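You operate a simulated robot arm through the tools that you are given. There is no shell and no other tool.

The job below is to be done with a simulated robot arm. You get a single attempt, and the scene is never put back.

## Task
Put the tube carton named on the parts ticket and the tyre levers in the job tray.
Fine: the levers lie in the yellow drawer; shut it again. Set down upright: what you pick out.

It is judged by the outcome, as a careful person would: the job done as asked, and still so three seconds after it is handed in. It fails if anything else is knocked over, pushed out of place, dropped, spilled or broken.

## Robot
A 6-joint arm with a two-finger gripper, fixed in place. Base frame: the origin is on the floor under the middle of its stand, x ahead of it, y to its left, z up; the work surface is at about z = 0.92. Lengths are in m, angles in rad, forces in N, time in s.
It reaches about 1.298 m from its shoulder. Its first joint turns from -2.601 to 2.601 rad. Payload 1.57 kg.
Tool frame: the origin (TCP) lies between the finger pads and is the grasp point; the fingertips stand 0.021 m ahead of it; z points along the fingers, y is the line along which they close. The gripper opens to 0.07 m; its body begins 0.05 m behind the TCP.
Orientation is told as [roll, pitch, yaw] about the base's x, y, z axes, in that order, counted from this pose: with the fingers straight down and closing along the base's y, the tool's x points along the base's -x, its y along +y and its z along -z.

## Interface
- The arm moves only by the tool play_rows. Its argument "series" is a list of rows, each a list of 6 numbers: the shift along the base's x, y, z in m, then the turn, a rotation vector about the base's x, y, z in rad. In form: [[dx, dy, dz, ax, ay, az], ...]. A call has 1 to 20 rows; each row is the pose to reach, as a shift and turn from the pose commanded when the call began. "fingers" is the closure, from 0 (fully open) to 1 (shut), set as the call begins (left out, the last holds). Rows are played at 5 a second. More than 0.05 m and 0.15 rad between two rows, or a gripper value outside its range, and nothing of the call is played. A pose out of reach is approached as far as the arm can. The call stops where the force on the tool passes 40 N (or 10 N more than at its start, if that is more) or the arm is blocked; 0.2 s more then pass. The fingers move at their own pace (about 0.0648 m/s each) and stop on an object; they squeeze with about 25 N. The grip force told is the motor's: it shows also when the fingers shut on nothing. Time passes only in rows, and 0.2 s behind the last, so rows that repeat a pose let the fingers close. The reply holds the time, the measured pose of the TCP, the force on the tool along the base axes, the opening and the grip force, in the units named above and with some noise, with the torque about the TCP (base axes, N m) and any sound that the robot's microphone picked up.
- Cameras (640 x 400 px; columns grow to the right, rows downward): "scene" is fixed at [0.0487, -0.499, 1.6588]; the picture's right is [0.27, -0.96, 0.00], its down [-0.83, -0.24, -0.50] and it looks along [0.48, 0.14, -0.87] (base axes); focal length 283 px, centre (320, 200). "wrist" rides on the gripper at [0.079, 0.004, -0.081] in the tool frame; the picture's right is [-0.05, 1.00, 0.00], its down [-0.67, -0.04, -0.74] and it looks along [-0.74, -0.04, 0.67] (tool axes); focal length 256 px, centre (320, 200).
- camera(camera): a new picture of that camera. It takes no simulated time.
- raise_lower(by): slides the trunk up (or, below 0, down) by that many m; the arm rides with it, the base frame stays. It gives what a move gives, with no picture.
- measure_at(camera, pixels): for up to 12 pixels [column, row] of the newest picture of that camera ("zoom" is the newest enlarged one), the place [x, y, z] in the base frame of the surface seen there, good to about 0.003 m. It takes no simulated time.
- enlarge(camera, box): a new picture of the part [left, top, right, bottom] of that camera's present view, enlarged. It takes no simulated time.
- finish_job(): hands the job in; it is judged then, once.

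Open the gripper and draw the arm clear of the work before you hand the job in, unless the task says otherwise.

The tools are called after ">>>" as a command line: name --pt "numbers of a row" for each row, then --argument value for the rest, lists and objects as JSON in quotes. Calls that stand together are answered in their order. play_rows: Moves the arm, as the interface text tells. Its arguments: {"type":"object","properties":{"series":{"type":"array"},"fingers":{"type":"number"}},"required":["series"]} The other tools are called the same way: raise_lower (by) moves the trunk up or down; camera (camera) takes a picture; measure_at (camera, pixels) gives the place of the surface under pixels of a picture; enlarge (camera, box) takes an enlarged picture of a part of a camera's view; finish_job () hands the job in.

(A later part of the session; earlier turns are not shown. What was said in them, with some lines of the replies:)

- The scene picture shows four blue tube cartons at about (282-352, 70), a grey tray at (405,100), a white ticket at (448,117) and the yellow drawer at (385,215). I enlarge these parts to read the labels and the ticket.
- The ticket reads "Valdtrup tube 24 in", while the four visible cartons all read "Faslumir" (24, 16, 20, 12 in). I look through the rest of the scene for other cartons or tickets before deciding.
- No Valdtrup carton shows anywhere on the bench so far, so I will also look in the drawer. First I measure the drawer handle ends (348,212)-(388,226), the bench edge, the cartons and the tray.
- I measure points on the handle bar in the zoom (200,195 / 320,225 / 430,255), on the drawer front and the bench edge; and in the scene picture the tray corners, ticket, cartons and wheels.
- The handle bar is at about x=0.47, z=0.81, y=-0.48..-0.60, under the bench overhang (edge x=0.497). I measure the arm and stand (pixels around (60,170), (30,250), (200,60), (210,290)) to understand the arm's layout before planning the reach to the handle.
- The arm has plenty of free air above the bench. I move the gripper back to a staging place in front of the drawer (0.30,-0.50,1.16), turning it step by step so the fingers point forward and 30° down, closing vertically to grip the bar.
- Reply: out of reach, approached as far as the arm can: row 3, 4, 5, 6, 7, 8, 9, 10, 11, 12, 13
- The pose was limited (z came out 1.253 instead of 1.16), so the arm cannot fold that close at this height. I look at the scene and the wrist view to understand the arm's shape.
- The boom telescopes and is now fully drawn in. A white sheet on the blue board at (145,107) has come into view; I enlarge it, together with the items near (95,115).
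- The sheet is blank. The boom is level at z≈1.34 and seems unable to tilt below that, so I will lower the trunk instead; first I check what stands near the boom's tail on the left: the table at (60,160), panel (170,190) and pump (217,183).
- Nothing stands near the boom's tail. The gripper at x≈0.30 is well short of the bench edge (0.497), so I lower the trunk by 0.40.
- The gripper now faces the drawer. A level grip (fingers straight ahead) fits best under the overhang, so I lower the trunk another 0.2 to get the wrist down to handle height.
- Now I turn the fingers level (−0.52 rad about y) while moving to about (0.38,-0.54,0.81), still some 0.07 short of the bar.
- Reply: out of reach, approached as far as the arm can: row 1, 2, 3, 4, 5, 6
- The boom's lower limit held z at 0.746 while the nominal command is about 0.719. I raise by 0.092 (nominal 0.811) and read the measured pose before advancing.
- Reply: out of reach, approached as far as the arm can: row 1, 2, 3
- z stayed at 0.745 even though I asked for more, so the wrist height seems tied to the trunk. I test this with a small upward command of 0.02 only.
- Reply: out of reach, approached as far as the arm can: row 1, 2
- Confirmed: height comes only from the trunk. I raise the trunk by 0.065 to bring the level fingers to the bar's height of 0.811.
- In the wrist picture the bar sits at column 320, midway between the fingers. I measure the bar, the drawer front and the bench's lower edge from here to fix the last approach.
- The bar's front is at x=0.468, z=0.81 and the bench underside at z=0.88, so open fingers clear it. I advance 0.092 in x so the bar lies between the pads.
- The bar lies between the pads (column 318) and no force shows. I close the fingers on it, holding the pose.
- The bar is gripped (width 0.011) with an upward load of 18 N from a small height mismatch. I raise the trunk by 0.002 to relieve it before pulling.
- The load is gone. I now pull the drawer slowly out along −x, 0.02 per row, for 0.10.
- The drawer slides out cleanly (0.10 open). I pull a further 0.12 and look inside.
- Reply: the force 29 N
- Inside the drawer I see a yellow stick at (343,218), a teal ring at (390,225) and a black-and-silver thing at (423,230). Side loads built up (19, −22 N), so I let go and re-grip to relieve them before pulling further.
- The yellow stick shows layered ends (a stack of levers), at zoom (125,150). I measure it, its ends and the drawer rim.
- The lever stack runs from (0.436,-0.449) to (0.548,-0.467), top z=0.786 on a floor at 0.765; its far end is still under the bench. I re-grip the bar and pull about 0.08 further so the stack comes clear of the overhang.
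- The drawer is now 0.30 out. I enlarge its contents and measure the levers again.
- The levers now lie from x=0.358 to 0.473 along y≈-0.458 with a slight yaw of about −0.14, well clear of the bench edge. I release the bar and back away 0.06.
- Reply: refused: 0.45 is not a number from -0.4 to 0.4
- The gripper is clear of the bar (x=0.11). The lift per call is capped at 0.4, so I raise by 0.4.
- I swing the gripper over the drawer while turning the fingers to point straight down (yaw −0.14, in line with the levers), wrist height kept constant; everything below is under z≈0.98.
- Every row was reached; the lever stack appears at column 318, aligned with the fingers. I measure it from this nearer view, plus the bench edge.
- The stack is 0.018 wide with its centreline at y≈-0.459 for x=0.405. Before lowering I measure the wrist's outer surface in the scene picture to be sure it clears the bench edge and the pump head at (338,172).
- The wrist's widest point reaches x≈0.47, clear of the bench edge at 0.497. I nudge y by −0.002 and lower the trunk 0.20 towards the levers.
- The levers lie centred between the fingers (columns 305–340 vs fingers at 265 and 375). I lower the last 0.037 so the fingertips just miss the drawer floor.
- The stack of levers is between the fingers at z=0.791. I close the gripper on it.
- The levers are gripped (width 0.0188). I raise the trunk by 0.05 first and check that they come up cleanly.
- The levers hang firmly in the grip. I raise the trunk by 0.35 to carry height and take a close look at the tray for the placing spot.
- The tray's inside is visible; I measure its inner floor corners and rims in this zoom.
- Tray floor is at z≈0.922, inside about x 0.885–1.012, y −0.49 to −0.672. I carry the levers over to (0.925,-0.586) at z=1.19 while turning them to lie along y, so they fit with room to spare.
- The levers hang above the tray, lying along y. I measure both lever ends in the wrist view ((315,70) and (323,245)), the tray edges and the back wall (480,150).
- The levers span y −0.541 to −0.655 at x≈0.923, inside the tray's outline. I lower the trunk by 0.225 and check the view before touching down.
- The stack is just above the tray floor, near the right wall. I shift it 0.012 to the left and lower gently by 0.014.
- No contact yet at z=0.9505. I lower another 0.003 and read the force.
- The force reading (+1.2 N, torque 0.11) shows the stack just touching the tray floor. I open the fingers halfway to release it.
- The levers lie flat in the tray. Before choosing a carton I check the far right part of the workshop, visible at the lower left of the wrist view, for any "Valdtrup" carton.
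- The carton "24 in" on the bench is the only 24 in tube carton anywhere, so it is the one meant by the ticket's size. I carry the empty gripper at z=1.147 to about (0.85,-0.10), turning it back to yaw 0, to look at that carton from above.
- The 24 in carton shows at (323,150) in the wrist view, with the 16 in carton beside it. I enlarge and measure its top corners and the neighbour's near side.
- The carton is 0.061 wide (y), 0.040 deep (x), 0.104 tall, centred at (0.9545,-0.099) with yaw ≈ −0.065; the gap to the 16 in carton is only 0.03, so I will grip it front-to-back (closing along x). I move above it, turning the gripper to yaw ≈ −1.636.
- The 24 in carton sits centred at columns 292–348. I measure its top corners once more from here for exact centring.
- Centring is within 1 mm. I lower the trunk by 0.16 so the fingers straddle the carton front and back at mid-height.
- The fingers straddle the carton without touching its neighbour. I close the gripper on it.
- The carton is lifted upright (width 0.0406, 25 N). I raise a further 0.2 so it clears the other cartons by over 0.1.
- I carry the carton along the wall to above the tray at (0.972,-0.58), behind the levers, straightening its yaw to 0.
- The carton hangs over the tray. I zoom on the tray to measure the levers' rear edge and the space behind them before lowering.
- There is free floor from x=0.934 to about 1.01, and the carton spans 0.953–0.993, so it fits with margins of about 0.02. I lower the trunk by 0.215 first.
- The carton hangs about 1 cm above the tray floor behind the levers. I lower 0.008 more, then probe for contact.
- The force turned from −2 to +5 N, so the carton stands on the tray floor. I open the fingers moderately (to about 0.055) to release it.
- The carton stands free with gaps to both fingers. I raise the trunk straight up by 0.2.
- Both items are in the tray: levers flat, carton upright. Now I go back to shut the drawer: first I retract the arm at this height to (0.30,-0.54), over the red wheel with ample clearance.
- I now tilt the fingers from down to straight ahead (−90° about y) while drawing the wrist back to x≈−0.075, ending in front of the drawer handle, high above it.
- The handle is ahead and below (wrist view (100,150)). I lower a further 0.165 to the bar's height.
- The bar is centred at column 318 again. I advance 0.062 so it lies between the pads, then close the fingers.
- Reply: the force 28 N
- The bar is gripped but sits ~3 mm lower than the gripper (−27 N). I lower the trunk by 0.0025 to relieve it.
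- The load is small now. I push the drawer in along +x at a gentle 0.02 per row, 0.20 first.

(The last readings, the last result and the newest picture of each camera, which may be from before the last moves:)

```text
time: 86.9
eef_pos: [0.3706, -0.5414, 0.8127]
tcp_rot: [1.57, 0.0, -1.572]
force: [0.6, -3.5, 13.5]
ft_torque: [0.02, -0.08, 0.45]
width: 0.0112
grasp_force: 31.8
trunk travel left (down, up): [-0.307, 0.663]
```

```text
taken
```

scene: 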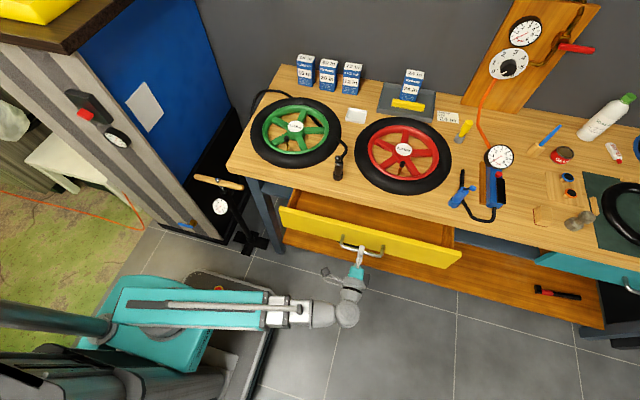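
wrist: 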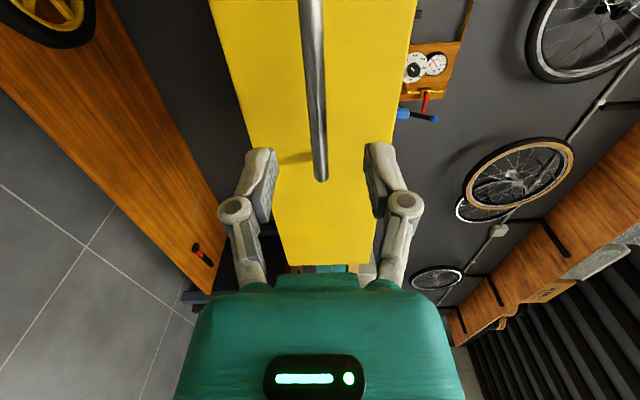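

The drawer slides in well, 0.10 remaining. I push the rest slowly, ending with small steps against the stop.

>>> play_rows --pt "0.012 0 0 0 0 0" --pt "0.024 0 0 0 0 0" --pt "0.036 0 0 0 0 0" --pt "0.048 0 0 0 0 0" --pt "0.06 0 0 0 0 0" --pt "0.07 0 0 0 0 0" --pt "0.08 0 0 0 0 0" --pt "0.088 0 0 0 0 0" --pt "0.094 0 0 0 0 0" --pt "0.098 0 0 0 0 0" --pt "0.1 0 0 0 0 0" --pt "0.102 0 0 0 0 0" --pt "0.103 0 0 0 0 0"

>>> camera --camera "scene"

>>> enlarge --camera "scene" --box '[260, 170, 480, 308]'

```text
time: 89.7
eef_pos: [0.4717, -0.5411, 0.8114]
tcp_rot: [1.573, -0.001, -1.571]
force: [-25.1, 0.8, 0.1]
ft_torque: [0.05, 0.03, -0.02]
width: 0.0116
grasp_force: 31.9
trunk travel left (down, up): [-0.307, 0.663]
```

```text
taken
```

scene: 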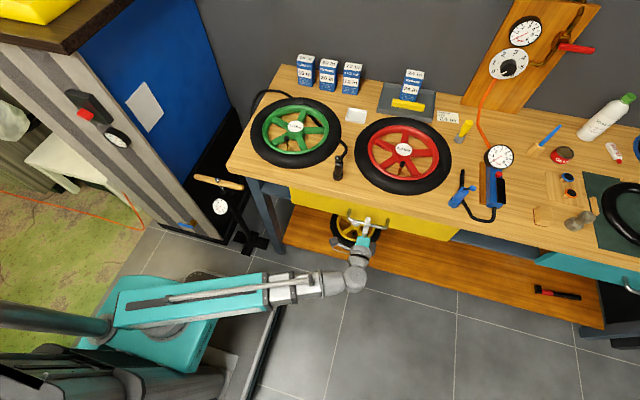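

```text
2.90 times, centred on (370, 239) of scene
```

zoom: 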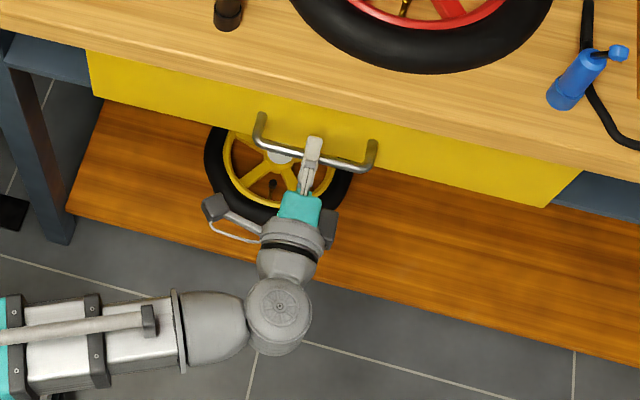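

The −25 N reaction at x=0.472 shows the drawer is home against its stop. I open the fingers, wait, and then back straight off in −x.

>>> play_rows --pt "0 0 0 0 0 0" --pt "0 0 0 0 0 0" --pt "0 0 0 0 0 0" --fingers 0.4

>>> play_rows --pt "-0.02 0 0 0 0 0" --pt "-0.04 0 0 0 0 0" --pt "-0.07 0 0 0 0 0" --pt "-0.11 0 0 0 0 0" --pt "-0.15 0 0 0 0 0" --pt "-0.19 0 0 0 0 0" --fingers 0.4

>>> camera --camera "scene"

>>> enlarge --camera "scene" --box '[320, 190, 416, 250]'

>>> measure_at --camera "zoom" --pixels '[[260, 212], [320, 227], [380, 243], [200, 130], [300, 150], [100, 110], [560, 230]]'

```text
time: 90.5
eef_pos: [0.4743, -0.5405, 0.8118]
tcp_rot: [1.571, 0.001, -1.57]
force: [0.3, -0.1, 0.8]
ft_torque: [-0.01, 0.01, 0.0]
width: 0.0421
grasp_force: 0.0
trunk travel left (down, up): [-0.307, 0.663]
```

```text
time: 91.9
eef_pos: [0.2819, -0.5387, 0.812]
tcp_rot: [1.572, 0.0, -1.57]
force: [-0.1, 0.2, -0.3]
ft_torque: [-0.03, 0.02, 0.03]
width: 0.0419
grasp_force: 0.1
trunk travel left (down, up): [-0.307, 0.663]
```

```text
taken
```

scene: 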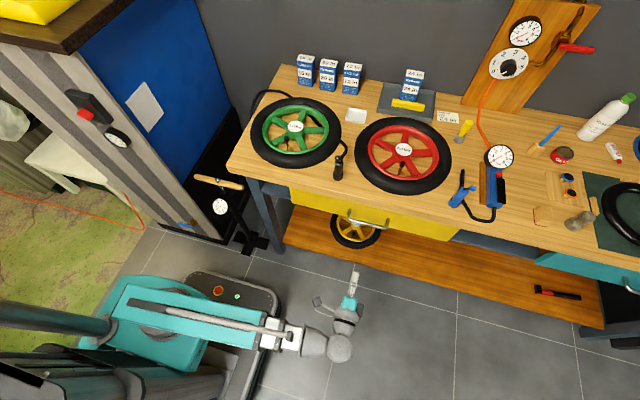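

```text
6.67 times, centred on (368, 220) of scene
```

zoom: 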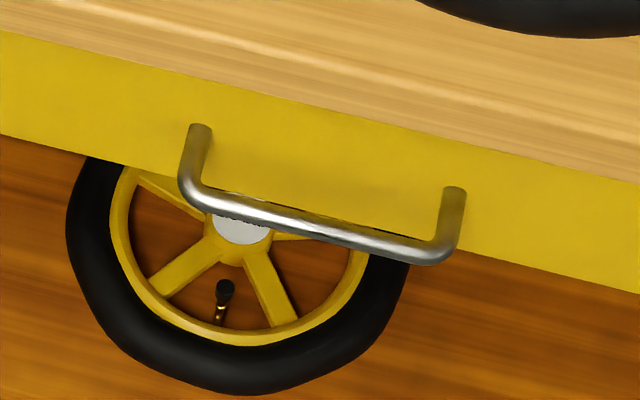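

```text
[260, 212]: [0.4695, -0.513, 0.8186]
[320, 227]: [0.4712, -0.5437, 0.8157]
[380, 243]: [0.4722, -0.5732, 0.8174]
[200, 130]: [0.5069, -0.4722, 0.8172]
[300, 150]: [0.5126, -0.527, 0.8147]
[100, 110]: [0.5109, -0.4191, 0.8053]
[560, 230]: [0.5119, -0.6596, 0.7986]
```

The drawer is shut exactly where it was at the start (front x=0.511, bar x=0.471). I open the gripper fully and draw back further, then check the tray, the other cartons and the background shelves once more.

>>> play_rows --pt "-0.04 0 0 0 0 0" --pt "-0.08 0 0 0 0 0" --pt "-0.12 0 0 0 0 0" --pt "-0.16 0 0 0 0 0" --pt "-0.16 0 0 0 0 0" --fingers 0

>>> raise_lower --by 0.4

>>> camera --camera "scene"

>>> camera --camera "wrist"

>>> enlarge --camera "wrist" --box '[400, 200, 640, 350]'

>>> enlarge --camera "scene" --box '[280, 40, 480, 165]'

```text
time: 93.1
eef_pos: [0.1223, -0.5386, 0.812]
tcp_rot: [1.574, 0.0, -1.571]
force: [0.5, -1.3, 0.1]
ft_torque: [0.0, -0.02, 0.02]
width: 0.0701
grasp_force: 0.1
trunk travel left (down, up): [-0.307, 0.663]
```

```text
time: 97.0
eef_pos: [0.1232, -0.5376, 1.2114]
tcp_rot: [1.572, -0.001, -1.571]
force: [-0.2, -0.5, 0.1]
ft_torque: [0.03, -0.02, 0.0]
width: 0.0702
grasp_force: 0.1
trunk travel left (down, up): [-0.707, 0.263]
```

```text
taken
```

scene: 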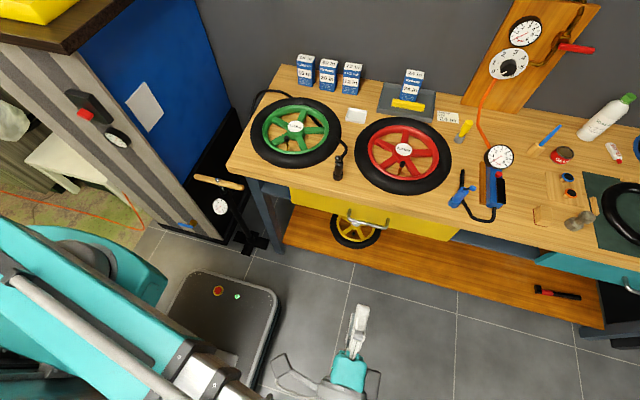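

```text
taken
```

wrist: 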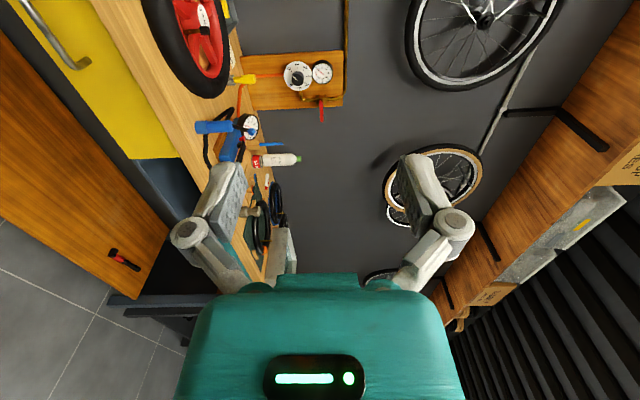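

```text
2.67 times, centred on (520, 275) of wrist
```

zoom: 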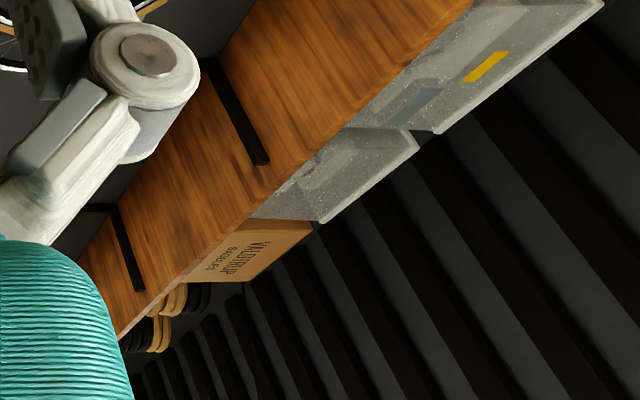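

```text
3.20 times, centred on (380, 102) of scene
```

zoom: 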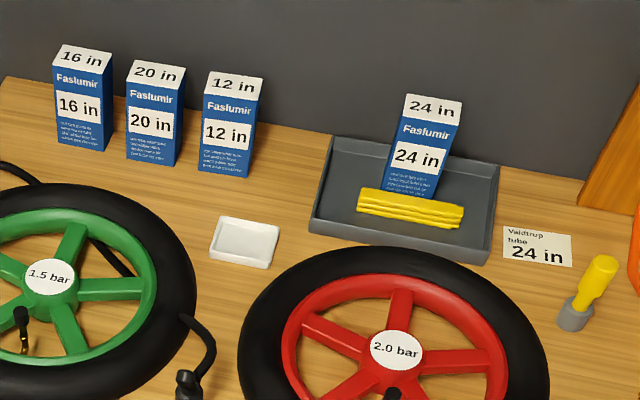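

A box on the shelf reads "VALDTRUP SADDLES", so Valdtrup is likely the shop's name, and the size on the ticket picks out the 24 in carton. The carton stands upright in the tray with the levers, the drawer is shut, the other cartons are untouched, and the open gripper is clear, so I hand the job in.

>>> finish_job

```text
The job is handed in.
```

The 24 in tube carton and the tyre levers are in the grey job tray, and the yellow drawer is shut again. The carton stands upright behind the levers, which lie flat. In the last picture nothing else had moved, and the gripper was open and clear of the bench.

**Brand on the ticket:** the ticket reads "Valdtrup tube 24 in", but all four cartons on the bench are marked "Faslumir". I found no Valdtrup carton on the bench or in the yellow drawer; I did not open the teal drawer. A box on a high shelf reads "Valdtrup Saddles", so Valdtrup may be the shop's name. I went by the size and took the only 24 in carton there.
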